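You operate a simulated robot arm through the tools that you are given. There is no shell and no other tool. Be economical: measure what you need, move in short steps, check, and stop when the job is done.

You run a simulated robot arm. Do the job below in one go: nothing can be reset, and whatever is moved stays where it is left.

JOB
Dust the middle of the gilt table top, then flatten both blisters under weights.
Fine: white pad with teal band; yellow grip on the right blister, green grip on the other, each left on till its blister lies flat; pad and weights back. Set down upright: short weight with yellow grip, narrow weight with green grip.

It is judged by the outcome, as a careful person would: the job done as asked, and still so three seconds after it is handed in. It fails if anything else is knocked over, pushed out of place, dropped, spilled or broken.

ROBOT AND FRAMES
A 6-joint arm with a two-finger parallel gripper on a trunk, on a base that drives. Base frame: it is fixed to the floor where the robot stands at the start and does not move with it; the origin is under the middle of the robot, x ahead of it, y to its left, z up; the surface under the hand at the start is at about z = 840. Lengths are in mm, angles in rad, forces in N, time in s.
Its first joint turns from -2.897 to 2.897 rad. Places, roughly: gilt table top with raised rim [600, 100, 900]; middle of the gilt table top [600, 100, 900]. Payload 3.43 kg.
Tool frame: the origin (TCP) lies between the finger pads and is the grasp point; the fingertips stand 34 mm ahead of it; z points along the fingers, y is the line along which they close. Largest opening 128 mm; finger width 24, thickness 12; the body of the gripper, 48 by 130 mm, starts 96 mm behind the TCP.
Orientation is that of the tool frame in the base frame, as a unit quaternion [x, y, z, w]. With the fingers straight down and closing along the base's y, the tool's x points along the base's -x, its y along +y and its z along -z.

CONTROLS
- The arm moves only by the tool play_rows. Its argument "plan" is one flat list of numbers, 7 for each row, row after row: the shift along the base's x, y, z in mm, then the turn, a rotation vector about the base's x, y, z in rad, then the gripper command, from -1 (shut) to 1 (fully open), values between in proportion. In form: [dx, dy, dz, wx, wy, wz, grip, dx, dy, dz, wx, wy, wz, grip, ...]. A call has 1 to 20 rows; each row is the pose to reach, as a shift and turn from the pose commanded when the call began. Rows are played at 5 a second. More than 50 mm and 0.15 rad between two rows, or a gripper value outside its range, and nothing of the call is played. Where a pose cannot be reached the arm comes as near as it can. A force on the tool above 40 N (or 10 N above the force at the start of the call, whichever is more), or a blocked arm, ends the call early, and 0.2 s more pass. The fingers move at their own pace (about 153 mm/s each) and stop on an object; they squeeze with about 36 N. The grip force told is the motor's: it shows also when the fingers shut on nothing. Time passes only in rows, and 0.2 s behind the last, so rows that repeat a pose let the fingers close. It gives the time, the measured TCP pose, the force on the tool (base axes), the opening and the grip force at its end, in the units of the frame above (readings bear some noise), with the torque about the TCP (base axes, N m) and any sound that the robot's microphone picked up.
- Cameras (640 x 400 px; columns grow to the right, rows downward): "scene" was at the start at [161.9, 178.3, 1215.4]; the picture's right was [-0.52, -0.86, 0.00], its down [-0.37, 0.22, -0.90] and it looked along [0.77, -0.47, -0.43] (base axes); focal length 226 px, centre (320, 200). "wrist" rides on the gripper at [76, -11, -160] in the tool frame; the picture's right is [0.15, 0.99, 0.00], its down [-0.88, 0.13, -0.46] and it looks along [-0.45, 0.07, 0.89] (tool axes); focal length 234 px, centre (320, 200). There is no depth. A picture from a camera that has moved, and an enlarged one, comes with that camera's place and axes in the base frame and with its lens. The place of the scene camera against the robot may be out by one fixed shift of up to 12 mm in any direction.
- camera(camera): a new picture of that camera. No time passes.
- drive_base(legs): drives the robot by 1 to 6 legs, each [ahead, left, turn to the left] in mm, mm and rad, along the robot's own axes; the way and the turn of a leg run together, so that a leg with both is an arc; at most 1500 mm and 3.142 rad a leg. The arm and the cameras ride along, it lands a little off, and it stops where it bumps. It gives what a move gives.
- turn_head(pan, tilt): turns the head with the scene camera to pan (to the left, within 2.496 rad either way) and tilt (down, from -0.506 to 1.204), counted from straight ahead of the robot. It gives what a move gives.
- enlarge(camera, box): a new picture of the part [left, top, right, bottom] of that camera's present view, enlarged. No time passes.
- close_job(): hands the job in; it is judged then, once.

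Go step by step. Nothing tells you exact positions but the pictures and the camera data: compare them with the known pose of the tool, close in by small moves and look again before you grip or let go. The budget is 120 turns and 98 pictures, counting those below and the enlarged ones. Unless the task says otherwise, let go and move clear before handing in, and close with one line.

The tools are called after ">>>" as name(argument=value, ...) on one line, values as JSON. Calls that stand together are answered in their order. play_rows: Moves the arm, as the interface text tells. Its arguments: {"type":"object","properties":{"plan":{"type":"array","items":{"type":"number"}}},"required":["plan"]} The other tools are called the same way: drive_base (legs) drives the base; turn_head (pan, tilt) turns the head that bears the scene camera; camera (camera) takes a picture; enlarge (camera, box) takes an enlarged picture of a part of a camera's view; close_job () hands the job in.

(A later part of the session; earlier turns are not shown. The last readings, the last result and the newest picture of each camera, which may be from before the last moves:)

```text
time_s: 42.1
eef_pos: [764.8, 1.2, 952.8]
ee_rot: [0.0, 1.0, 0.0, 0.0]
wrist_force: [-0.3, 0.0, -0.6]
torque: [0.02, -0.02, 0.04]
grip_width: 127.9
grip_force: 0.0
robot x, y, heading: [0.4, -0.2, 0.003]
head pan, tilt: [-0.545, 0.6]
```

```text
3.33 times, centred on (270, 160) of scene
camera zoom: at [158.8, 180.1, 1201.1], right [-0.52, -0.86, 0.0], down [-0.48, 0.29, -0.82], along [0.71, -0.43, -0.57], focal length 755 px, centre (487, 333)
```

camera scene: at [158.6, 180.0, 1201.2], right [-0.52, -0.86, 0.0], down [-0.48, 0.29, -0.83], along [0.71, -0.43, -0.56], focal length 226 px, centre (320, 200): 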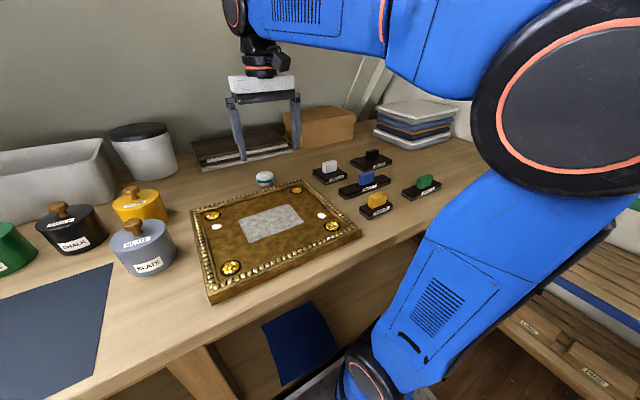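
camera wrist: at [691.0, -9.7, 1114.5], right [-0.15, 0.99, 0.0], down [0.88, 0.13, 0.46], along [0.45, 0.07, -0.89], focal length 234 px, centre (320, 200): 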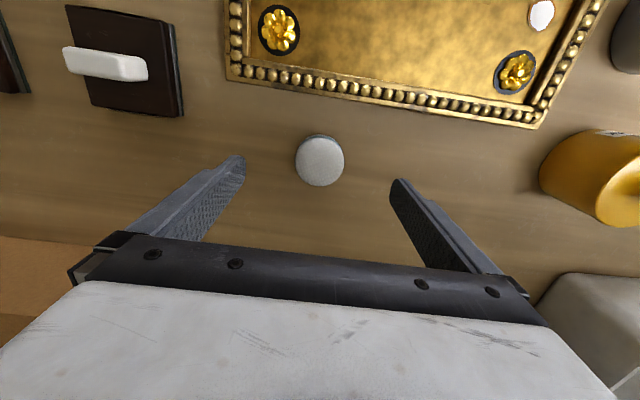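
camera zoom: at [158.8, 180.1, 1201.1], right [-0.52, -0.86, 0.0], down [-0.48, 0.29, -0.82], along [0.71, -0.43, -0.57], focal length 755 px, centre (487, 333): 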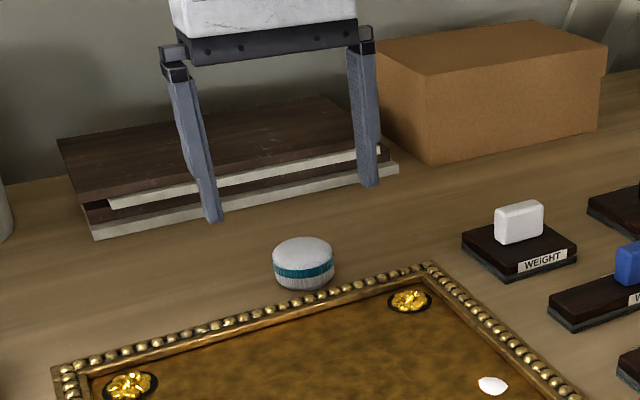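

The pad is back in its place. Now over to the yellow-grip weight to measure it.

>>> play_rows(plan=[-40, -27, 0, 0, 0, 0, 1, -80, -55, 0, 0, 0, 0, 1, -120, -82, 0, 0, 0, 0, 1, -160, -110, 0, 0, 0, 0, 1, -200, -137, 0, 0, 0, 0, 1, -240, -165, 0, 0, 0, 0, 1, -280, -192, 0, 0, 0, 0, 1, -281, -192, 0, 0, 0, 0, 1])

>>> camera(camera="wrist")

>>> enlarge(camera="scene", box=[300, 135, 450, 230])

```text
time_s: 43.9
eef_pos: [483.1, -190.5, 954.1]
ee_rot: [0.0, 1.0, 0.0, 0.001]
wrist_force: [0.5, 0.8, 0.4]
torque: [0.01, 0.0, 0.03]
grip_width: 128.1
grip_force: 0.1
robot x, y, heading: [-4.4, -0.3, -0.003]
head pan, tilt: [-0.545, 0.6]
```

```text
60 pictures are left
camera wrist: at [409.3, -201.8, 1114.4], right [-0.15, 0.99, 0.0], down [0.88, 0.13, 0.46], along [0.45, 0.07, -0.89], focal length 234 px, centre (320, 200)
```

wrist: 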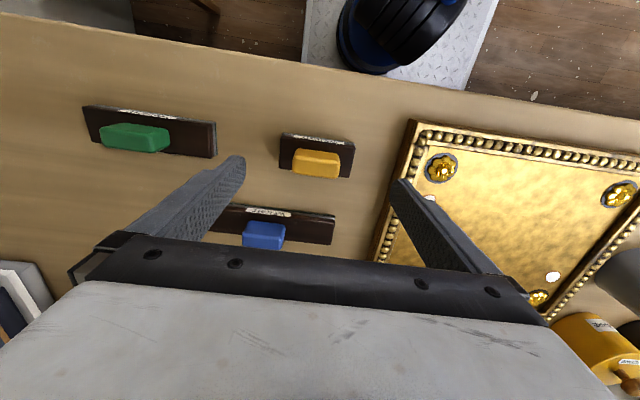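

```text
4.21 times, centred on (375, 182) of scene
camera zoom: at [158.7, 180.1, 1201.2], right [-0.52, -0.86, 0.0], down [-0.48, 0.29, -0.83], along [0.71, -0.43, -0.56], focal length 954 px, centre (88, 274)
```

zoom: 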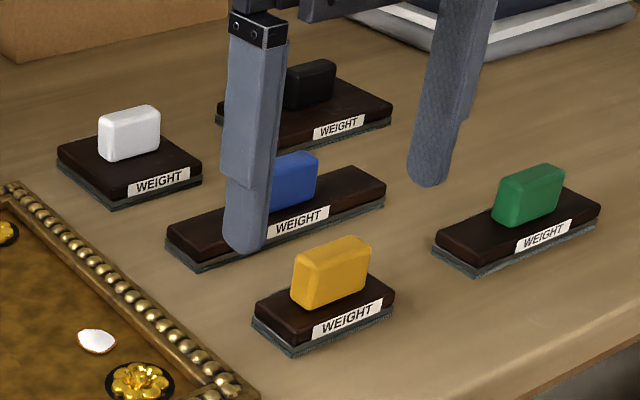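

>>> enlarge(camera="wrist", box=[260, 115, 370, 195])

```text
5.00 times, centred on (315, 155) of wrist
camera zoom: at [409.3, -201.8, 1114.4], right [-0.15, 0.99, 0.0], down [0.88, 0.13, 0.46], along [0.45, 0.07, -0.89], focal length 1171 px, centre (345, 425)
```

zoom: 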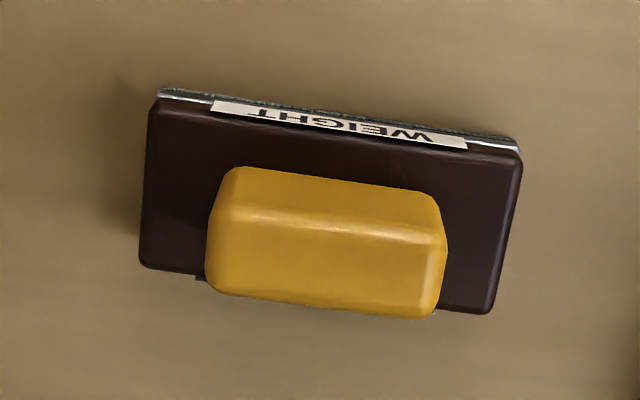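

The yellow grip centre is at about (484.5,-193.5), base aligned with y, grip top about z=897. I narrow the fingers and descend.

>>> play_rows(plan=[0, -2.6, 0, 0, 0, 0, 0.2, 0, -2.6, -20, 0, 0, 0, 0.2, 0, -2.6, -40, 0, 0, 0, 0.2, 0, -2.6, -40, 0, 0, 0, 0.2])

>>> enlarge(camera="wrist", box=[240, 115, 400, 235])

>>> enlarge(camera="scene", box=[330, 150, 420, 230])

```text
time_s: 44.9
eef_pos: [485.6, -194.4, 913.8]
ee_rot: [-0.001, 1.0, 0.0, 0.001]
wrist_force: [-0.2, -0.4, -0.4]
torque: [-0.01, 0.01, -0.05]
grip_width: 76.9
grip_force: 0.0
robot x, y, heading: [0.8, -0.0, 0.002]
head pan, tilt: [-0.545, 0.6]
```

```text
3.33 times, centred on (320, 175) of wrist
camera zoom: at [410.5, -204.5, 1074.2], right [-0.15, 0.99, 0.0], down [0.88, 0.13, 0.46], along [0.45, 0.07, -0.89], focal length 781 px, centre (320, 283)
```

zoom: 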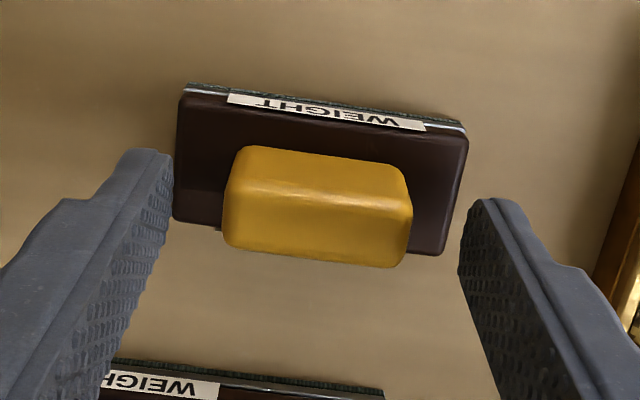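

```text
5.00 times, centred on (375, 190) of scene
camera zoom: at [158.7, 180.1, 1201.2], right [-0.52, -0.86, 0.0], down [-0.48, 0.29, -0.83], along [0.71, -0.43, -0.56], focal length 1133 px, centre (45, 250)
```

zoom: 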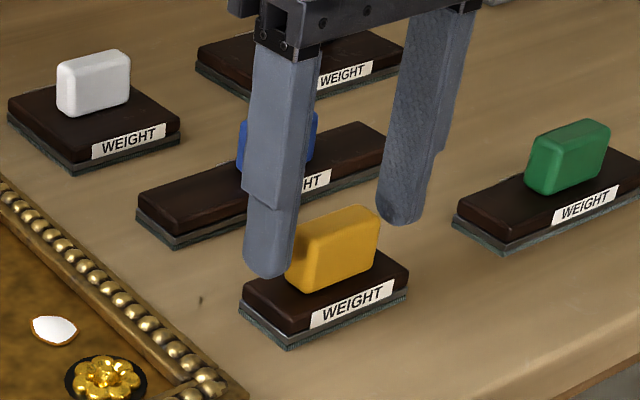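

>>> play_rows(plan=[0, 0, -8, 0, 0, 0, 0.2, 0, 0, -13, 0, 0, 0, 0.2, 0, 0, -13, 0, 0, 0, 0.2])

>>> enlarge(camera="scene", box=[330, 150, 420, 230])

```text
time_s: 45.7
eef_pos: [484.2, -194.4, 900.5]
ee_rot: [0.0, 1.0, 0.0, 0.0]
wrist_force: [1.0, -1.1, -0.5]
torque: [0.0, -0.01, 0.01]
grip_width: 76.6
grip_force: 0.0
robot x, y, heading: [-2.7, 2.0, -0.001]
head pan, tilt: [-0.545, 0.6]
```

```text
5.00 times, centred on (375, 190) of scene
camera zoom: at [158.7, 180.1, 1201.2], right [-0.52, -0.86, 0.0], down [-0.48, 0.29, -0.83], along [0.71, -0.43, -0.56], focal length 1133 px, centre (45, 250)
```

zoom: 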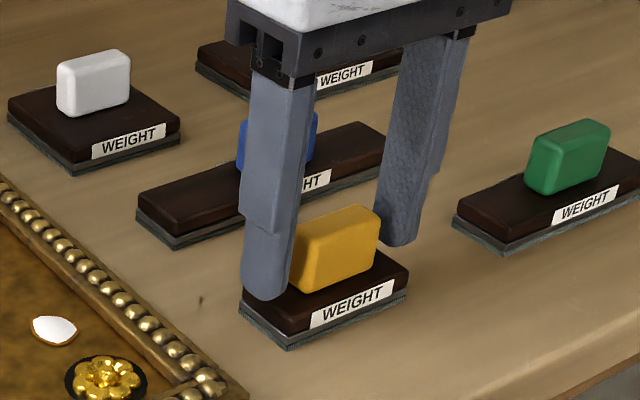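

The fingertips straddle the grip just above the base. I close and lift a little.

>>> play_rows(plan=[0, 0, 0, 0, 0, 0, -1, 0, 0, 0, 0, 0, 0, -1, 0, 0, 0, 0, 0, 0, -1, 0, 0, 0, 0, 0, 0, -1, 0, 0, 2, 0, 0, 0, -1, 0, 0, 5, 0, 0, 0, -1, 0, 0, 10, 0, 0, 0, -1, 0, 0, 15, 0, 0, 0, -1])

>>> enlarge(camera="scene", box=[330, 150, 420, 230])

```text
time_s: 47.5
eef_pos: [483.4, -192.3, 913.6]
ee_rot: [0.0, 1.0, 0.0, 0.001]
wrist_force: [-0.2, -0.7, -2.0]
torque: [0.01, 0.03, 0.02]
grip_width: 47.4
grip_force: 36.1
robot x, y, heading: [1.8, 0.3, -0.004]
head pan, tilt: [-0.545, 0.6]
```

```text
5.00 times, centred on (375, 190) of scene
camera zoom: at [158.7, 180.1, 1201.2], right [-0.52, -0.86, 0.0], down [-0.48, 0.29, -0.83], along [0.71, -0.43, -0.57], focal length 1133 px, centre (45, 250)
```

zoom: 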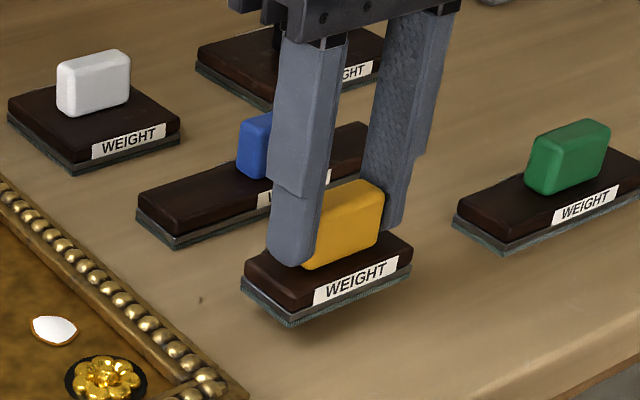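

The yellow weight is held level. I lift it clear and carry it above the right blister, target centre about (525,-31), clear of ornament and rim.

>>> play_rows(plan=[0, 0, 8, 0, 0, 0, -1, 0, 0, 22, 0, 0, 0, -1, 0, 0, 38, 0, 0, 0, -1, 0, 0, 52, 0, 0, 0, -1, 0, 0, 60, 0, 0, 0, -1, 2, 8, 60, 0, 0, 0, -1, 6, 24, 60, 0, 0, 0, -1, 11, 44, 60, 0, 0, 0, -1, 16, 64, 60, 0, 0, 0, -1, 21, 84, 60, 0, 0, 0, -1, 26, 104, 60, 0, 0, 0, -1, 31, 124, 60, 0, 0, 0, -1, 36, 144, 60, 0, 0, 0, -1, 39, 156, 58, 0, 0, 0, -1, 40.7, 162.7, 50, 0, 0, 0, -1, 40.7, 162.7, 38, 0, 0, 0, -1, 40.7, 162.7, 26, 0, 0, 0, -1, 40.7, 162.7, 20, 0, 0, 0, -1, 40.7, 162.7, 20, 0, 0, 0, -1])

>>> camera(camera="wrist")

>>> enlarge(camera="scene", box=[270, 150, 380, 250])

```text
time_s: 51.5
eef_pos: [524.3, -30.5, 934.4]
ee_rot: [0.0, 1.0, 0.0, 0.0]
wrist_force: [-0.4, 0.1, -3.1]
torque: [0.02, -0.03, -0.01]
grip_width: 47.1
grip_force: 36.1
robot x, y, heading: [4.4, 0.7, -0.001]
head pan, tilt: [-0.545, 0.6]
```

```text
53 pictures are left
camera wrist: at [450.6, -41.7, 1095.9], right [-0.15, 0.99, 0.0], down [0.88, 0.13, 0.46], along [0.45, 0.07, -0.89], focal length 234 px, centre (320, 200)
```

wrist: 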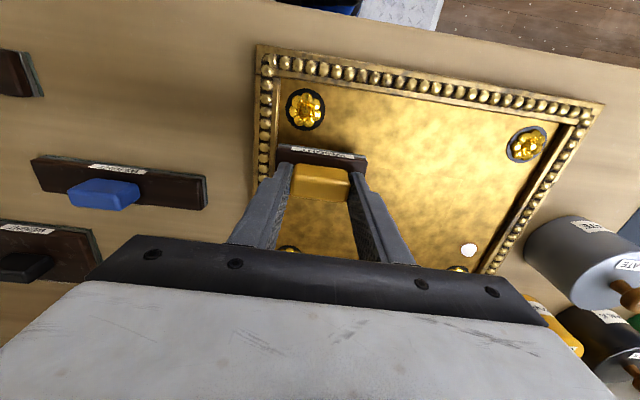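

```text
4.00 times, centred on (325, 200) of scene
camera zoom: at [158.7, 180.1, 1201.2], right [-0.52, -0.86, 0.0], down [-0.48, 0.29, -0.83], along [0.71, -0.43, -0.57], focal length 906 px, centre (300, 200)
```

zoom: 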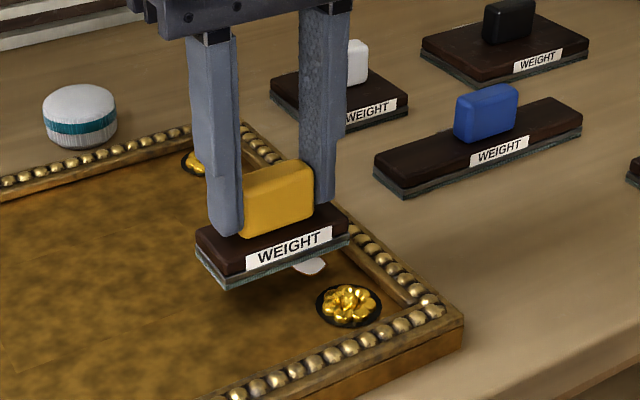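

Alignment looks right: base spans y≈-72…+8 inside the rim and x≈505…545 past the ornament. I lower it slowly.

>>> play_rows(plan=[0, 0, -6, 0, 0, 0, -1, 0, 0, -10, 0, 0, 0, -1, 0, 0, -12, 0, 0, 0, -1, 0, 0, -12, 0, 0, 0, -1])

>>> play_rows(plan=[0, 0, -1.5, 0, 0, 0, -1, 0, 0, -2, 0, 0, 0, -1, 0, 0, -2, 0, 0, 0, -1])

>>> enlarge(camera="scene", box=[270, 150, 380, 250])

```text
time_s: 52.5
eef_pos: [524.7, -30.8, 923.4]
ee_rot: [-0.001, 1.0, 0.001, 0.0]
wrist_force: [0.3, 0.1, -1.7]
torque: [-0.02, 0.02, -0.04]
grip_width: 47.3
grip_force: 35.5
robot x, y, heading: [2.6, 3.6, 0.0]
head pan, tilt: [-0.545, 0.6]
```

```text
time_s: 53.3
eef_pos: [526.0, -30.8, 921.9]
ee_rot: [-0.001, 1.0, 0.0, 0.0]
wrist_force: [0.9, -0.2, -2.0]
torque: [0.04, -0.02, 0.01]
grip_width: 47.5
grip_force: 36.2
robot x, y, heading: [-0.1, -0.4, 0.002]
head pan, tilt: [-0.545, 0.6]
```

```text
4.00 times, centred on (325, 200) of scene
camera zoom: at [158.7, 180.1, 1201.2], right [-0.52, -0.86, 0.0], down [-0.48, 0.29, -0.83], along [0.71, -0.43, -0.57], focal length 906 px, centre (300, 200)
```

zoom: 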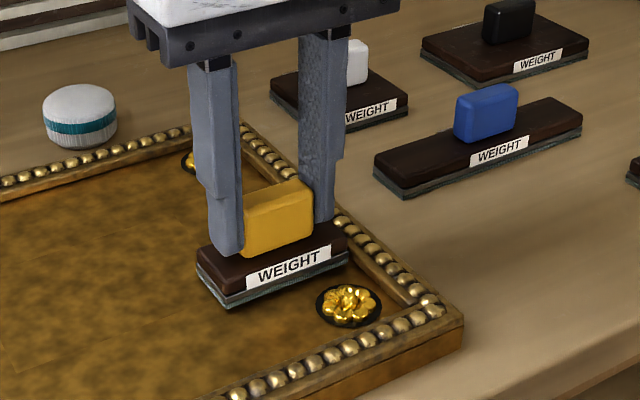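

Well placed; a little further down until it rests.

>>> play_rows(plan=[0, 0, -1, 0, 0, 0, -1, 0, 0, -1.5, 0, 0, 0, -1])

>>> play_rows(plan=[0, 0, -1, 0, 0, 0, -1, 0, 0, -1, 0, 0, 0, -1])

```text
time_s: 53.9
eef_pos: [524.4, -30.0, 919.0]
ee_rot: [-0.001, 1.0, 0.0, 0.0]
wrist_force: [0.0, 1.6, -0.7]
torque: [-0.02, -0.01, 0.0]
grip_width: 47.3
grip_force: 35.7
robot x, y, heading: [2.1, -3.0, -0.006]
head pan, tilt: [-0.545, 0.6]
```

```text
time_s: 54.5
eef_pos: [525.0, -30.2, 919.7]
ee_rot: [0.0, 1.0, -0.001, 0.0]
wrist_force: [-0.2, -0.2, -2.9]
torque: [-0.02, 0.0, 0.02]
grip_width: 47.3
grip_force: 35.9
robot x, y, heading: [-1.6, 1.4, -0.0]
head pan, tilt: [-0.545, 0.6]
```

>>> play_rows(plan=[0, 0, -0.7, 0, 0, 0, -1, 0, 0, -1, 0, 0, 0, -1])

>>> play_rows(plan=[0, 0, -0.7, 0, 0, 0, -1, 0, 0, -1, 0, 0, 0, -1])

```text
time_s: 55.1
eef_pos: [525.2, -30.9, 917.9]
ee_rot: [0.001, 1.0, 0.0, 0.001]
wrist_force: [0.9, -2.0, 6.5]
torque: [-0.06, 0.08, 0.02]
grip_width: 47.4
grip_force: 36.6
robot x, y, heading: [-0.9, -5.1, 0.002]
head pan, tilt: [-0.545, 0.6]
```

```text
time_s: 55.7
eef_pos: [524.5, -30.8, 917.5]
ee_rot: [-0.001, 1.0, 0.0, 0.0]
wrist_force: [1.6, -3.5, 29.4]
torque: [-0.05, 0.11, 0.0]
grip_width: 47.5
grip_force: 36.0
robot x, y, heading: [1.4, 0.9, 0.001]
head pan, tilt: [-0.545, 0.6]
```

It rests. I relieve the pressure, open a little and rise straight up.

>>> play_rows(plan=[0, 0, 1, 0, 0, 0, -1, 0, 0, 1, 0, 0, 0, -0.15, 0, 0, 1, 0, 0, 0, 0, 0, 0, 1, 0, 0, 0, 0, 0, 0, 15, 0, 0, 0, 0, 0, 0, 45, 0, 0, 0, 0, 0, 0, 70, 0, 0, 0, 0])

>>> enlarge(camera="scene", box=[270, 150, 380, 250])

```text
time_s: 57.3
eef_pos: [525.2, -30.5, 988.2]
ee_rot: [0.001, 1.0, 0.0, -0.001]
wrist_force: [0.9, -0.3, 0.7]
torque: [-0.01, -0.01, 0.03]
grip_width: 64.0
grip_force: 0.0
robot x, y, heading: [-4.8, 2.4, -0.001]
head pan, tilt: [-0.545, 0.6]
```

```text
4.00 times, centred on (325, 200) of scene
camera zoom: at [158.7, 180.1, 1201.2], right [-0.52, -0.86, 0.0], down [-0.48, 0.29, -0.83], along [0.71, -0.43, -0.56], focal length 906 px, centre (300, 200)
```

zoom: 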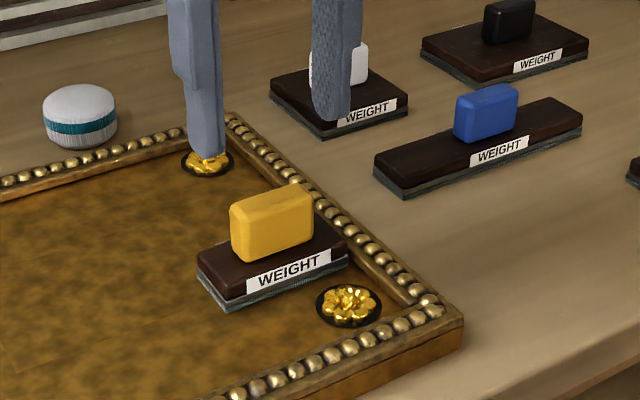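

The yellow weight lies on the right blister. Now to the green-grip weight.

>>> play_rows(plan=[-5, -45, 0, 0, 0, 0, 0.2, -10, -90, 0, 0, 0, 0, 0.2, -15, -135, 0, 0, 0, 0, 0.2, -20, -180, 0, 0, 0, 0, 0.2, -25, -225, 0, 0, 0, 0, 0.2, -30, -270, 0, 0, 0, 0, 0.2, -35, -310, 0, 0, 0, 0, 0.2, -41, -338, -20, 0, 0, 0, 0.2, -41, -338, -34, 0, 0, 0, 0.2, -41, -338, -34, 0, 0, 0, 0.2])

>>> enlarge(camera="wrist", box=[220, 95, 420, 220])

>>> enlarge(camera="scene", box=[380, 140, 470, 220])

```text
time_s: 59.5
eef_pos: [486.2, -367.9, 951.4]
ee_rot: [0.0, 1.0, 0.0, 0.0]
wrist_force: [-0.5, 0.0, 0.1]
torque: [0.0, 0.01, -0.01]
grip_width: 76.8
grip_force: 0.0
robot x, y, heading: [-0.0, -1.3, 0.001]
head pan, tilt: [-0.545, 0.6]
```

```text
3.20 times, centred on (320, 158) of wrist
camera zoom: at [410.3, -379.8, 1112.8], right [-0.15, 0.99, 0.0], down [0.88, 0.13, 0.46], along [0.45, 0.07, -0.89], focal length 749 px, centre (320, 336)
```

zoom: 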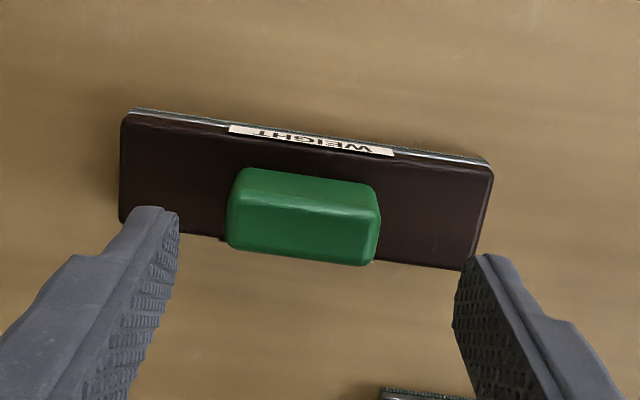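

```text
5.00 times, centred on (425, 180) of scene
camera zoom: at [158.7, 180.0, 1201.2], right [-0.52, -0.86, 0.0], down [-0.48, 0.29, -0.83], along [0.71, -0.43, -0.56], focal length 1133 px, centre (-205, 300)
```

zoom: 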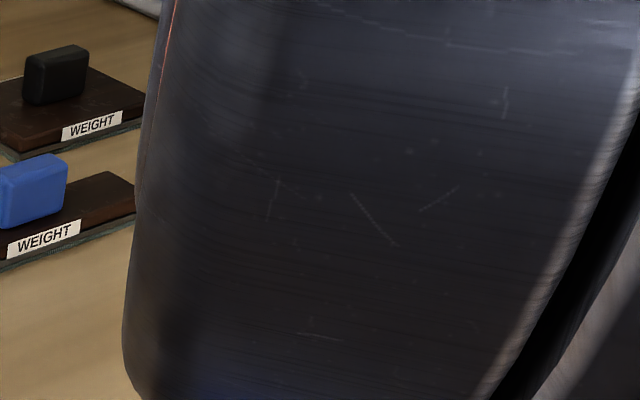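

Grip centre is at about (484.5,-373.5). I shift over it and go down part-way.

>>> play_rows(plan=[-0.5, -4.8, 0, 0, 0, 0, 0.2, -0.5, -4.8, -20, 0, 0, 0, 0.2, -0.5, -4.8, -38, 0, 0, 0, 0.2, -0.5, -4.8, -38, 0, 0, 0, 0.2])

>>> enlarge(camera="wrist", box=[240, 115, 400, 235])

```text
time_s: 60.5
eef_pos: [482.7, -374.5, 914.8]
ee_rot: [0.0, 1.0, 0.0, 0.0]
wrist_force: [0.2, 0.6, 0.0]
torque: [0.01, -0.02, 0.0]
grip_width: 76.8
grip_force: 0.1
robot x, y, heading: [-2.7, 1.0, 0.003]
head pan, tilt: [-0.545, 0.6]
```

```text
3.33 times, centred on (320, 175) of wrist
camera zoom: at [408.8, -384.5, 1075.7], right [-0.15, 0.99, 0.0], down [0.88, 0.13, 0.46], along [0.45, 0.07, -0.89], focal length 781 px, centre (320, 283)
```

zoom: 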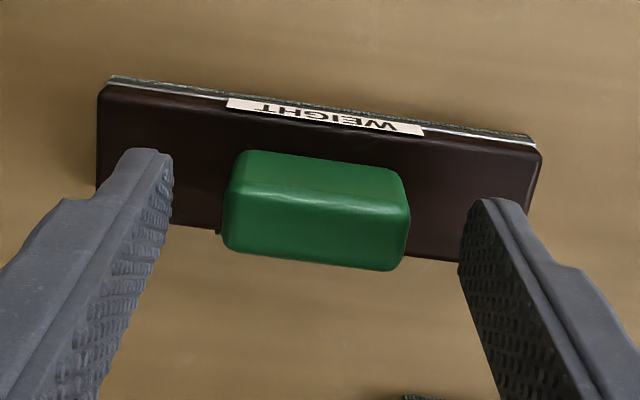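

Same view as for the yellow one, so it is centred. Down, close, and lift a little.

>>> play_rows(plan=[0.5, 0, -8, 0, 0, 0, 0.2, 0.5, 0, -14, 0, 0, 0, 0.2, 0.5, 0, -14, 0, 0, 0, 0.2, 0.5, 0, -14, 0, 0, 0, -1, 0.5, 0, -14, 0, 0, 0, -1, 0.5, 0, -14, 0, 0, 0, -1, 0.5, 0, -14, 0, 0, 0, -1])

>>> play_rows(plan=[0, 0, 2, 0, 0, 0, -1, 0, 0, 5, 0, 0, 0, -1, 0, 0, 10, 0, 0, 0, -1, 0, 0, 15, 0, 0, 0, -1])

>>> enlarge(camera="wrist", box=[240, 115, 400, 235])

```text
time_s: 62.1
eef_pos: [483.9, -374.1, 901.0]
ee_rot: [0.0, 1.0, 0.001, 0.0]
wrist_force: [0.4, 0.1, 0.6]
torque: [0.01, 0.0, -0.03]
grip_width: 47.4
grip_force: 36.1
robot x, y, heading: [3.1, -0.8, -0.0]
head pan, tilt: [-0.545, 0.6]
```

```text
time_s: 63.1
eef_pos: [484.4, -373.4, 916.5]
ee_rot: [0.0, 1.0, -0.001, 0.001]
wrist_force: [0.0, 0.3, -2.5]
torque: [0.0, -0.01, 0.0]
grip_width: 47.5
grip_force: 35.9
robot x, y, heading: [-2.4, 1.0, -0.001]
head pan, tilt: [-0.545, 0.6]
```

```text
3.33 times, centred on (320, 175) of wrist
camera zoom: at [409.7, -384.4, 1077.0], right [-0.15, 0.99, 0.0], down [0.88, 0.13, 0.46], along [0.45, 0.07, -0.89], focal length 781 px, centre (320, 283)
```

zoom: 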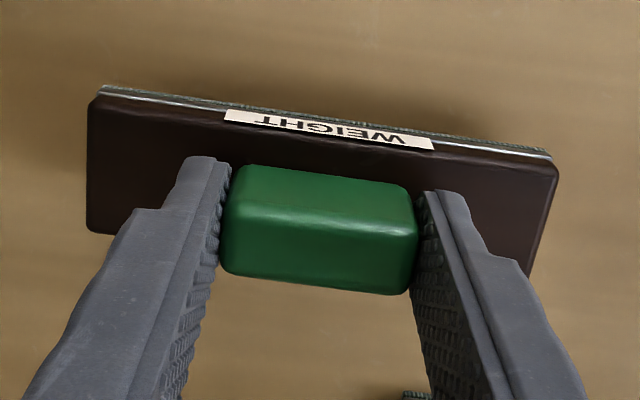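

The green weight is held level. I lift it high and carry it towards the left blister, target centre (610,129).

>>> play_rows(plan=[0, 0, 8, 0, 0, 0, -1, 0, 0, 22, 0, 0, 0, -1, 0, 0, 40, 0, 0, 0, -1, 0, 0, 60, 0, 0, 0, -1, 0, 0, 80, 0, 0, 0, -1, 0, 0, 92, 0, 0, 0, -1, 2, 8, 95, 0, 0, 0, -1, 6, 24, 95, 0, 0, 0, -1, 11, 46, 95, 0, 0, 0, -1, 17, 70, 95, 0, 0, 0, -1, 23, 94, 95, 0, 0, 0, -1, 29, 118, 95, 0, 0, 0, -1, 35, 142, 95, 0, 0, 0, -1, 41, 166, 95, 0, 0, 0, -1, 47, 190, 95, 0, 0, 0, -1, 53, 214, 95, 0, 0, 0, -1, 59, 238, 95, 0, 0, 0, -1, 65, 262, 95, 0, 0, 0, -1, 70, 280, 95, 0, 0, 0, -1, 72, 290, 95, 0, 0, 0, -1])

>>> play_rows(plan=[2, 8, 0, 0, 0, 0, -1, 7, 28, 0, 0, 0, 0, -1, 12, 50, 0, 0, 0, 0, -1, 18, 74, 0, 0, 0, 0, -1, 24, 98, 0, 0, 0, 0, -1, 30, 122, 0, 0, 0, 0, -1, 37, 146, 0, 0, 0, 0, -1, 43, 170, 0, 0, 0, 0, -1, 49, 192, 0, 0, 0, 0, -1, 52, 206, 0, 0, 0, 0, -1, 53.5, 212.7, -4, 0, 0, 0, -1, 53.5, 212.7, -20, 0, 0, 0, -1, 53.5, 212.7, -40, 0, 0, 0, -1, 53.5, 212.7, -58, 0, 0, 0, -1, 53.5, 212.7, -70, 0, 0, 0, -1, 53.5, 212.7, -75, 0, 0, 0, -1, 53.5, 212.7, -75, 0, 0, 0, -1])

>>> camera(camera="wrist")

>>> enlarge(camera="scene", box=[170, 140, 360, 300])

```text
time_s: 67.3
eef_pos: [555.5, -82.9, 1011.0]
ee_rot: [0.0, 1.0, 0.001, 0.001]
wrist_force: [-0.1, 0.1, -1.8]
torque: [0.0, -0.01, 0.01]
grip_width: 47.5
grip_force: 35.9
robot x, y, heading: [0.0, -1.6, 0.0]
head pan, tilt: [-0.545, 0.6]
```

```text
time_s: 70.9
eef_pos: [609.4, 129.2, 936.0]
ee_rot: [0.0, 1.0, 0.0, 0.001]
wrist_force: [-0.2, 0.6, -2.0]
torque: [0.0, 0.0, 0.0]
grip_width: 47.7
grip_force: 34.8
robot x, y, heading: [3.6, 2.5, -0.001]
head pan, tilt: [-0.545, 0.6]
```

```text
45 pictures are left
camera wrist: at [535.8, 118.3, 1096.9], right [-0.15, 0.99, 0.0], down [0.88, 0.13, 0.46], along [0.45, 0.07, -0.89], focal length 234 px, centre (320, 200)
```

wrist: 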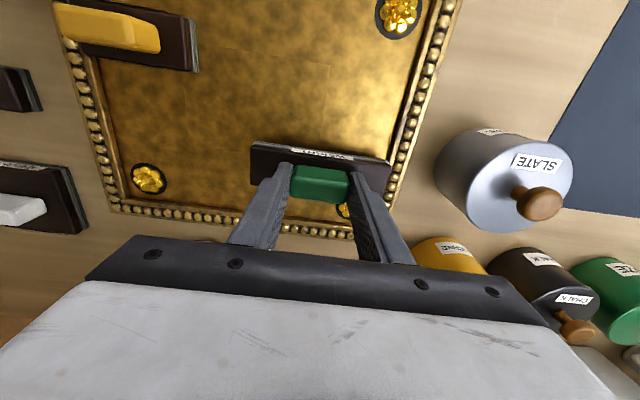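

```text
2.50 times, centred on (265, 220) of scene
camera zoom: at [158.8, 180.1, 1201.1], right [-0.52, -0.86, 0.0], down [-0.48, 0.29, -0.82], along [0.71, -0.43, -0.57], focal length 566 px, centre (458, 150)
```

zoom: 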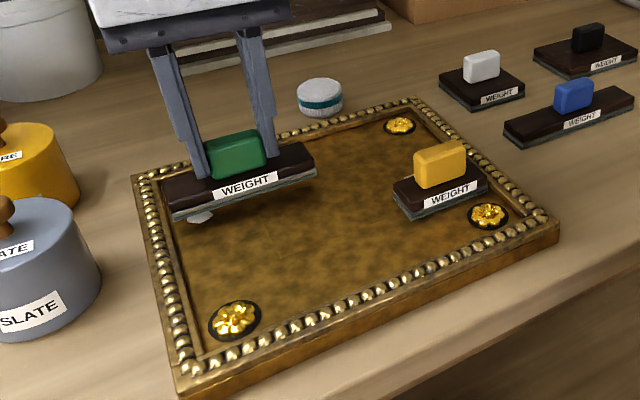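

>>> play_rows(plan=[0, 0, -6, 0, 0, 0, -1, 0, 0, -11, 0, 0, 0, -1, 0, 0, -13, 0, 0, 0, -1, 0, 0, -13, 0, 0, 0, -1])

>>> enlarge(camera="scene", box=[190, 160, 290, 240])

>>> enlarge(camera="wrist", box=[230, 115, 430, 240])

```text
time_s: 71.9
eef_pos: [609.8, 129.4, 923.8]
ee_rot: [0.0, 1.0, 0.0, -0.001]
wrist_force: [-0.2, -1.1, -3.2]
torque: [0.04, 0.03, 0.01]
grip_width: 47.6
grip_force: 35.8
robot x, y, heading: [-0.3, -3.7, 0.0]
head pan, tilt: [-0.545, 0.6]
```

```text
5.00 times, centred on (240, 200) of scene
camera zoom: at [158.8, 180.1, 1201.1], right [-0.52, -0.86, 0.0], down [-0.48, 0.29, -0.82], along [0.71, -0.43, -0.57], focal length 1133 px, centre (720, 200)
```

zoom: 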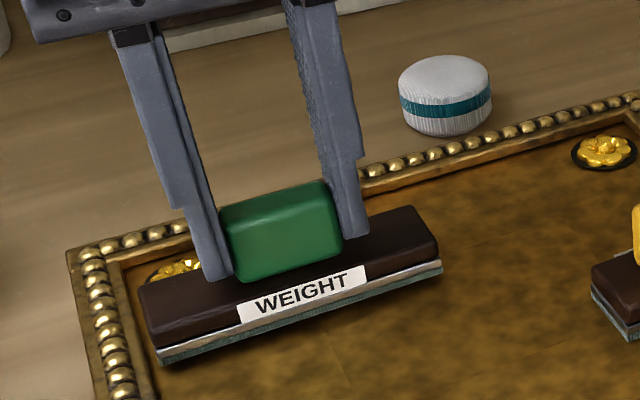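

```text
3.20 times, centred on (330, 178) of wrist
camera zoom: at [535.5, 118.3, 1084.0], right [-0.15, 0.99, 0.0], down [0.88, 0.13, 0.46], along [0.45, 0.07, -0.89], focal length 749 px, centre (288, 272)
```

zoom: 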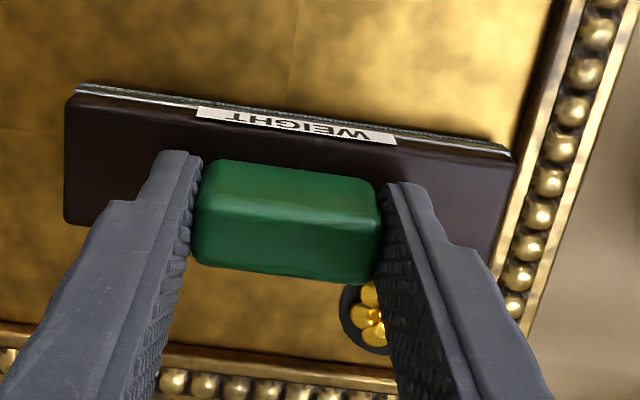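

>>> play_rows(plan=[0, 2, -1, 0, 0, 0, -1, 0, 2, -3, 0, 0, 0, -1, 0, 2, -3.5, 0, 0, 0, -1])

>>> play_rows(plan=[0, 0, -0.7, 0, 0, 0, -1, 0, 0, -1, 0, 0, 0, -1])

>>> play_rows(plan=[0, 0, -0.7, 0, 0, 0, -1, 0, 0, -0.8, 0, 0, 0, -1])

```text
time_s: 72.7
eef_pos: [609.2, 131.0, 921.0]
ee_rot: [0.0, 1.0, 0.0, 0.0]
wrist_force: [-0.3, -0.4, -2.3]
torque: [0.01, 0.01, -0.01]
grip_width: 47.5
grip_force: 36.2
robot x, y, heading: [-1.1, 2.7, 0.002]
head pan, tilt: [-0.545, 0.6]
```

```text
time_s: 73.3
eef_pos: [608.6, 131.2, 918.2]
ee_rot: [0.0, 1.0, -0.001, 0.0]
wrist_force: [0.0, -1.0, 1.6]
torque: [-0.12, 0.09, 0.03]
grip_width: 47.6
grip_force: 36.0
robot x, y, heading: [-0.6, -0.6, -0.003]
head pan, tilt: [-0.545, 0.6]
```

```text
time_s: 73.9
eef_pos: [609.6, 131.1, 918.1]
ee_rot: [0.0, 1.0, 0.001, 0.001]
wrist_force: [4.1, -0.5, 23.3]
torque: [-0.21, 0.22, 0.0]
grip_width: 47.6
grip_force: 36.3
robot x, y, heading: [-1.4, -2.2, 0.001]
head pan, tilt: [-0.545, 0.6]
```

It rests on the blister; I ease off, release and rise.

>>> play_rows(plan=[0, 0, 0.8, 0, 0, 0, -1, 0, 0, 0.8, 0, 0, 0, -0.15, 0, 0, 0.8, 0, 0, 0, 0, 0, 0, 0.8, 0, 0, 0, 0, 0, 0, 15, 0, 0, 0, 0, 0, 0, 45, 0, 0, 0, 0, 0, 0, 70, 0, 0, 0, 0])

>>> enlarge(camera="scene", box=[170, 140, 360, 300])

>>> camera(camera="wrist")

```text
time_s: 75.5
eef_pos: [610.0, 129.6, 986.9]
ee_rot: [0.001, 1.0, 0.0, -0.001]
wrist_force: [0.7, -0.4, 0.4]
torque: [-0.02, 0.0, -0.01]
grip_width: 64.2
grip_force: 0.0
robot x, y, heading: [-0.0, -1.8, 0.003]
head pan, tilt: [-0.545, 0.6]
```

```text
2.50 times, centred on (265, 220) of scene
camera zoom: at [158.7, 180.1, 1201.1], right [-0.52, -0.86, 0.0], down [-0.48, 0.29, -0.83], along [0.71, -0.43, -0.57], focal length 566 px, centre (458, 150)
```

zoom: 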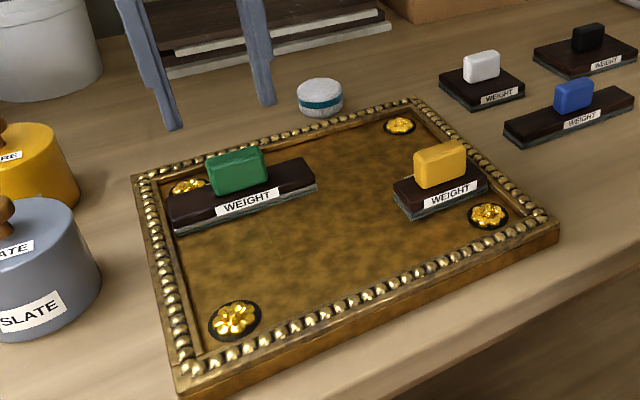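

```text
40 pictures are left
camera wrist: at [535.5, 119.8, 1148.2], right [-0.15, 0.99, 0.0], down [0.88, 0.13, 0.46], along [0.45, 0.07, -0.89], focal length 234 px, centre (320, 200)
```

wrist: 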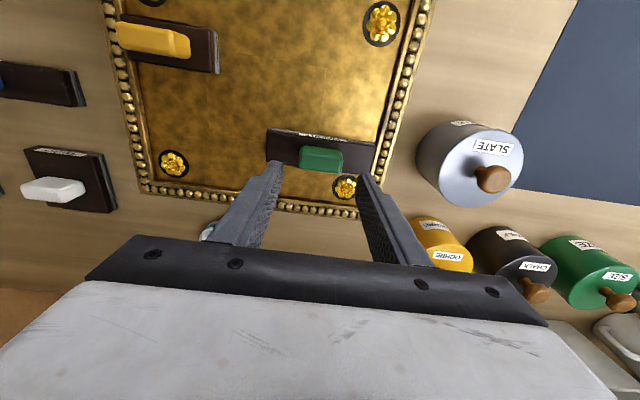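

Both weights stand in place. I move back above the yellow one and let time pass.

>>> play_rows(plan=[-20, -40, 0, 0, 0, 0, 0.2, -40, -80, 0, 0, 0, 0, 0.2, -60, -120, 0, 0, 0, 0, 0.2, -85, -161, 0, 0, 0, 0, 0.2, -85, -161, -15, 0, 0, 0, 0.2, -85, -161, -30, 0, 0, 0, 0.2, -85, -161, -30, 0, 0, 0, 0.2, -85, -161, -30, 0, 0, 0, 0.2, -85, -161, -30, 0, 0, 0, 0.2, -85, -161, -30, 0, 0, 0, 0.2, -85, -161, -30, 0, 0, 0, 0.2, -85, -161, -30, 0, 0, 0, 0.2, -85, -161, -30, 0, 0, 0, 0.2, -85, -161, -30, 0, 0, 0, 0.2, -85, -161, -30, 0, 0, 0, 0.2, -85, -161, -30, 0, 0, 0, 0.2, -85, -161, -30, 0, 0, 0, 0.2, -85, -161, -30, 0, 0, 0, 0.2, -85, -161, -30, 0, 0, 0, 0.2, -85, -161, -30, 0, 0, 0, 0.2])

>>> play_rows(plan=[0, 0, 0, 0, 0, 0, 0.2, 0, 0, 0, 0, 0, 0, 0.2, 0, 0, 0, 0, 0, 0, 0.2, 0, 0, 0, 0, 0, 0, 0.2, 0, 0, 0, 0, 0, 0, 0.2, 0, 0, 0, 0, 0, 0, 0.2, 0, 0, 0, 0, 0, 0, 0.2, 0, 0, 0, 0, 0, 0, 0.2, 0, 0, 0, 0, 0, 0, 0.2, 0, 0, 0, 0, 0, 0, 0.2, 0, 0, 0, 0, 0, 0, 0.2, 0, 0, 0, 0, 0, 0, 0.2, 0, 0, 0, 0, 0, 0, 0.2, 0, 0, 0, 0, 0, 0, 0.2, 0, 0, 0, 0, 0, 0, 0.2, 0, 0, 0, 0, 0, 0, 0.2, 0, 0, 0, 0, 0, 0, 0.2, 0, 0, 0, 0, 0, 0, 0.2, 0, 0, 0, 0, 0, 0, 0.2, 0, 0, 0, 0, 0, 0, 0.2])

>>> play_rows(plan=[0, 0, 0, 0, 0, 0, 0.2, 0, 0, 0, 0, 0, 0, 0.2, 0, 0, 0, 0, 0, 0, 0.2, 0, 0, 0, 0, 0, 0, 0.2, 0, 0, 0, 0, 0, 0, 0.2, 0, 0, 0, 0, 0, 0, 0.2, 0, 0, 0, 0, 0, 0, 0.2, 0, 0, 0, 0, 0, 0, 0.2, 0, 0, 0, 0, 0, 0, 0.2, 0, 0, 0, 0, 0, 0, 0.2, 0, 0, 0, 0, 0, 0, 0.2, 0, 0, 0, 0, 0, 0, 0.2, 0, 0, 0, 0, 0, 0, 0.2, 0, 0, 0, 0, 0, 0, 0.2, 0, 0, 0, 0, 0, 0, 0.2, 0, 0, 0, 0, 0, 0, 0.2, 0, 0, 0, 0, 0, 0, 0.2, 0, 0, 0, 0, 0, 0, 0.2, 0, 0, 0, 0, 0, 0, 0.2, 0, 0, 0, 0, 0, 0, 0.2])

>>> play_rows(plan=[0, 0, 0, 0, 0, 0, 0.2, 0, 0, 0, 0, 0, 0, 0.2, 0, 0, 0, 0, 0, 0, 0.2, 0, 0, 0, 0, 0, 0, 0.2, 0, 0, 0, 0, 0, 0, 0.2, 0, 0, 0, 0, 0, 0, 0.2, 0, 0, 0, 0, 0, 0, 0.2, 0, 0, 0, 0, 0, 0, 0.2, 0, 0, 0, 0, 0, 0, 0.2, 0, 0, 0, 0, 0, 0, 0.2, 0, 0, 0, 0, 0, 0, 0.2, 0, 0, 0, 0, 0, 0, 0.2, 0, 0, 0, 0, 0, 0, 0.2, 0, 0, 0, 0, 0, 0, 0.2, 0, 0, 0, 0, 0, 0, 0.2, 0, 0, 0, 0, 0, 0, 0.2, 0, 0, 0, 0, 0, 0, 0.2, 0, 0, 0, 0, 0, 0, 0.2, 0, 0, 0, 0, 0, 0, 0.2, 0, 0, 0, 0, 0, 0, 0.2])

>>> enlarge(camera="wrist", box=[240, 115, 400, 235])

>>> enlarge(camera="scene", box=[180, 140, 370, 300])

```text
time_s: 79.7
eef_pos: [525.1, -30.4, 957.6]
ee_rot: [0.0, 1.0, 0.0, 0.0]
wrist_force: [0.6, 0.0, -0.1]
torque: [0.01, -0.02, 0.01]
grip_width: 76.8
grip_force: 0.1
robot x, y, heading: [0.3, -1.9, 0.004]
head pan, tilt: [-0.545, 0.6]
```

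```text
time_s: 83.9
eef_pos: [525.1, -30.7, 958.3]
ee_rot: [0.0, 1.0, 0.0, 0.0]
wrist_force: [0.1, 0.4, 0.5]
torque: [0.0, -0.01, -0.04]
grip_width: 76.5
grip_force: 0.1
robot x, y, heading: [0.7, -0.9, -0.0]
head pan, tilt: [-0.545, 0.6]
```

```text
time_s: 88.1
eef_pos: [525.1, -30.8, 958.1]
ee_rot: [0.001, 1.0, -0.001, 0.001]
wrist_force: [-0.3, 0.7, 0.1]
torque: [-0.02, -0.02, -0.02]
grip_width: 76.7
grip_force: 0.0
robot x, y, heading: [0.9, 0.0, -0.003]
head pan, tilt: [-0.545, 0.6]
```

```text
time_s: 92.3
eef_pos: [525.4, -31.8, 958.0]
ee_rot: [0.0, 1.0, 0.0, 0.001]
wrist_force: [0.3, 0.1, 0.2]
torque: [0.01, -0.01, 0.01]
grip_width: 77.2
grip_force: 0.1
robot x, y, heading: [-1.4, -6.4, -0.006]
head pan, tilt: [-0.545, 0.6]
```

```text
3.33 times, centred on (320, 175) of wrist
camera zoom: at [450.8, -41.4, 1118.7], right [-0.15, 0.99, 0.0], down [0.88, 0.13, 0.46], along [0.45, 0.07, -0.89], focal length 781 px, centre (320, 283)
```

zoom: 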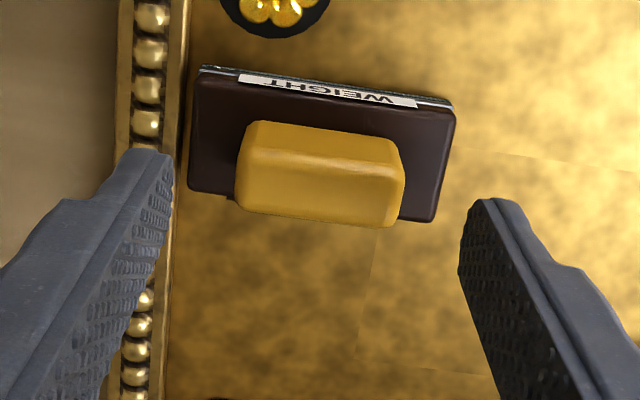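

```text
2.50 times, centred on (275, 220) of scene
camera zoom: at [158.7, 180.1, 1201.2], right [-0.52, -0.86, 0.0], down [-0.48, 0.29, -0.83], along [0.71, -0.43, -0.56], focal length 566 px, centre (432, 150)
```

zoom: 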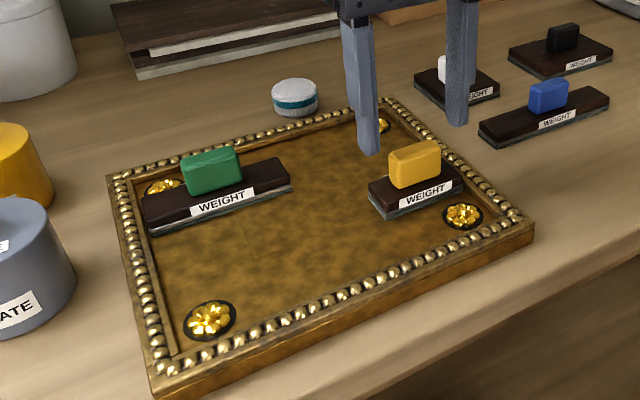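

The yellow weight has lain about 36 s. I grip it, raise it slightly, and look at the blister.

>>> play_rows(plan=[0, 0, -15, 0, 0, 0, 0, 0, 0, -30, 0, 0, 0, 0, 0, 0, -39.5, 0, 0, 0, 0, 0, 0, -39.5, 0, 0, 0, 0, 0, 0, -39.5, 0, 0, 0, -1, 0, 0, -39.5, 0, 0, 0, -1, 0, 0, -39.5, 0, 0, 0, -1, 0, 0, -37, 0, 0, 0, -1, 0, 0, -34, 0, 0, 0, -1, 0, 0, -28, 0, 0, 0, -1, 0, 0, -14, 0, 0, 0, -1, 0, 0, 4, 0, 0, 0, -1, 0, 0, 15, 0, 0, 0, -1, 0, 0, 15, 0, 0, 0, -1])

>>> enlarge(camera="scene", box=[270, 140, 380, 240])

```text
time_s: 95.3
eef_pos: [524.3, -30.0, 972.9]
ee_rot: [0.001, 1.0, 0.0, 0.0]
wrist_force: [0.1, 0.8, -1.4]
torque: [-0.01, -0.01, -0.01]
grip_width: 47.2
grip_force: 36.1
robot x, y, heading: [1.2, 2.8, 0.005]
head pan, tilt: [-0.545, 0.6]
```

```text
4.00 times, centred on (325, 190) of scene
camera zoom: at [158.7, 180.1, 1201.2], right [-0.52, -0.86, 0.0], down [-0.48, 0.29, -0.83], along [0.71, -0.43, -0.57], focal length 906 px, centre (300, 240)
```

zoom: 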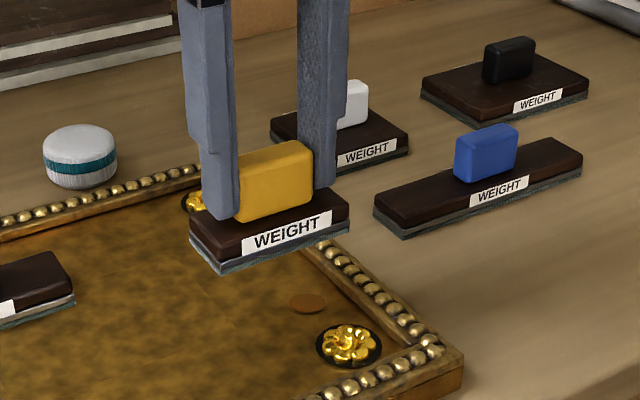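

>>> enlarge(camera="scene", box=[325, 200, 365, 230])

```text
13.33 times, centred on (345, 215) of scene
camera zoom: at [158.7, 180.1, 1201.2], right [-0.52, -0.86, 0.0], down [-0.48, 0.29, -0.83], along [0.71, -0.43, -0.57], focal length 3021 px, centre (-13, 0)
```

zoom: 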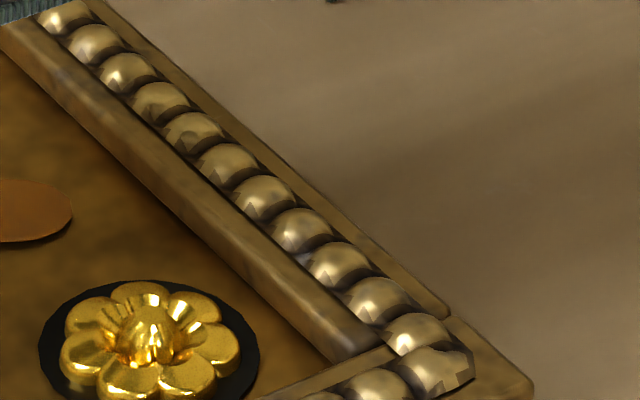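

The right blister lies flat now. I carry the yellow weight back to its place.

>>> play_rows(plan=[-2, -8, 0, 0, 0, 0, -1, -6, -24, 0, 0, 0, 0, -1, -11, -44, 0, 0, 0, 0, -1, -16, -64, 0, 0, 0, 0, -1, -21, -84, 0, 0, 0, 0, -1, -26, -104, 0, 0, 0, 0, -1, -31, -124, 0, 0, 0, 0, -1, -36, -144, 0, 0, 0, 0, -1, -39, -156, -2, 0, 0, 0, -1, -40.7, -163, -10, 0, 0, 0, -1, -40.7, -163, -25, 0, 0, 0, -1, -40.7, -163, -42, 0, 0, 0, -1, -40.7, -163, -56, 0, 0, 0, -1, -40.7, -163, -64, 0, 0, 0, -1, -40.7, -163, -68, 0, 0, 0, -1, -40.7, -163, -68, 0, 0, 0, -1])

>>> play_rows(plan=[0, 0, -1.5, 0, 0, 0, -1, 0, 0, -2.5, 0, 0, 0, -1, 0, 0, -2.5, 0, 0, 0, -1])

>>> enlarge(camera="scene", box=[300, 135, 450, 230])

```text
time_s: 98.7
eef_pos: [483.1, -192.7, 905.0]
ee_rot: [0.0, 1.0, 0.0, 0.001]
wrist_force: [-0.8, 1.0, -1.8]
torque: [-0.01, -0.02, 0.01]
grip_width: 47.0
grip_force: 36.4
robot x, y, heading: [0.2, 0.8, 0.002]
head pan, tilt: [-0.545, 0.6]
```

```text
time_s: 99.5
eef_pos: [482.3, -193.5, 901.8]
ee_rot: [0.0, 1.0, 0.0, 0.0]
wrist_force: [0.5, 0.1, -2.3]
torque: [0.01, 0.03, -0.01]
grip_width: 47.6
grip_force: 36.2
robot x, y, heading: [2.7, -0.7, 0.002]
head pan, tilt: [-0.545, 0.6]
```

```text
4.21 times, centred on (375, 182) of scene
camera zoom: at [158.7, 180.1, 1201.2], right [-0.52, -0.86, 0.0], down [-0.48, 0.29, -0.83], along [0.71, -0.43, -0.57], focal length 954 px, centre (88, 274)
```

zoom: 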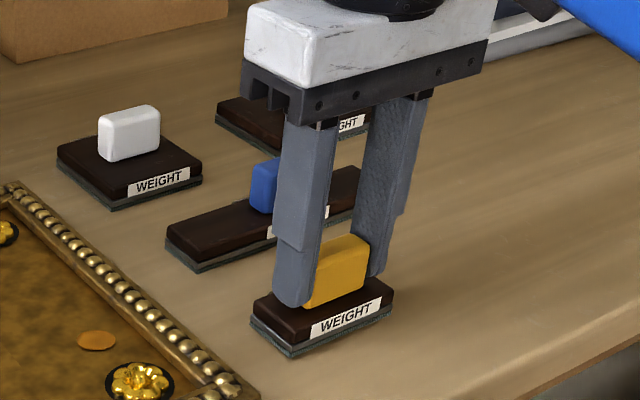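

It is over its old spot. I set it down.

>>> play_rows(plan=[0, 0, -0.7, 0, 0, 0, -1, 0, 0, -1.2, 0, 0, 0, -1])

>>> play_rows(plan=[0, 0, -0.6, 0, 0, 0, -1, 0, 0, -0.9, 0, 0, 0, -1])

```text
time_s: 100.1
eef_pos: [483.8, -193.1, 900.4]
ee_rot: [0.001, 1.0, 0.001, 0.0]
wrist_force: [-0.1, 0.0, -1.8]
torque: [-0.02, 0.02, 0.01]
grip_width: 47.4
grip_force: 36.1
robot x, y, heading: [-2.0, -1.9, 0.005]
head pan, tilt: [-0.545, 0.6]
```

```text
time_s: 100.7
eef_pos: [483.0, -192.9, 899.7]
ee_rot: [0.0, 1.0, 0.0, 0.001]
wrist_force: [-0.1, -0.2, -0.9]
torque: [0.04, -0.02, 0.03]
grip_width: 47.4
grip_force: 35.4
robot x, y, heading: [1.7, 3.5, 0.0]
head pan, tilt: [-0.545, 0.6]
```

>>> play_rows(plan=[0, 0, -0.5, 0, 0, 0, -1, 0, 0, -0.8, 0, 0, 0, -1])

```text
time_s: 101.3
eef_pos: [482.9, -192.5, 899.7]
ee_rot: [-0.001, 1.0, 0.0, 0.0]
wrist_force: [1.4, -2.8, 19.7]
torque: [0.19, 0.11, -0.02]
grip_width: 47.4
grip_force: 35.9
robot x, y, heading: [1.1, -1.8, -0.0]
head pan, tilt: [-0.545, 0.6]
```

It stands on the bench; release and rise, then check.

>>> play_rows(plan=[0, 0, 0.6, 0, 0, 0, -1, 0, 0, 0.6, 0, 0, 0, -0.15, 0, 0, 0.6, 0, 0, 0, 0.1, 0, 0, 0.6, 0, 0, 0, 0.1, 0, 0, 15, 0, 0, 0, 0.1, 0, 0, 45, 0, 0, 0, 0.1, 0, 0, 88, 0, 0, 0, 0.1, 0, 0, 88, 0, 0, 0, 0.1])

>>> enlarge(camera="scene", box=[300, 135, 450, 230])

```text
time_s: 103.1
eef_pos: [484.2, -193.3, 987.5]
ee_rot: [0.0, 1.0, 0.0, 0.0]
wrist_force: [-0.3, -1.0, -0.6]
torque: [-0.01, 0.0, -0.01]
grip_width: 70.1
grip_force: 0.0
robot x, y, heading: [2.1, -1.5, 0.002]
head pan, tilt: [-0.545, 0.6]
```

```text
4.21 times, centred on (375, 182) of scene
camera zoom: at [158.7, 180.1, 1201.2], right [-0.52, -0.86, 0.0], down [-0.48, 0.29, -0.83], along [0.71, -0.43, -0.56], focal length 954 px, centre (88, 274)
```

zoom: 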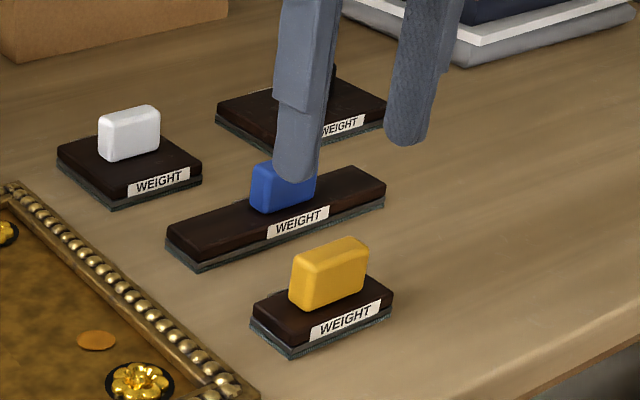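

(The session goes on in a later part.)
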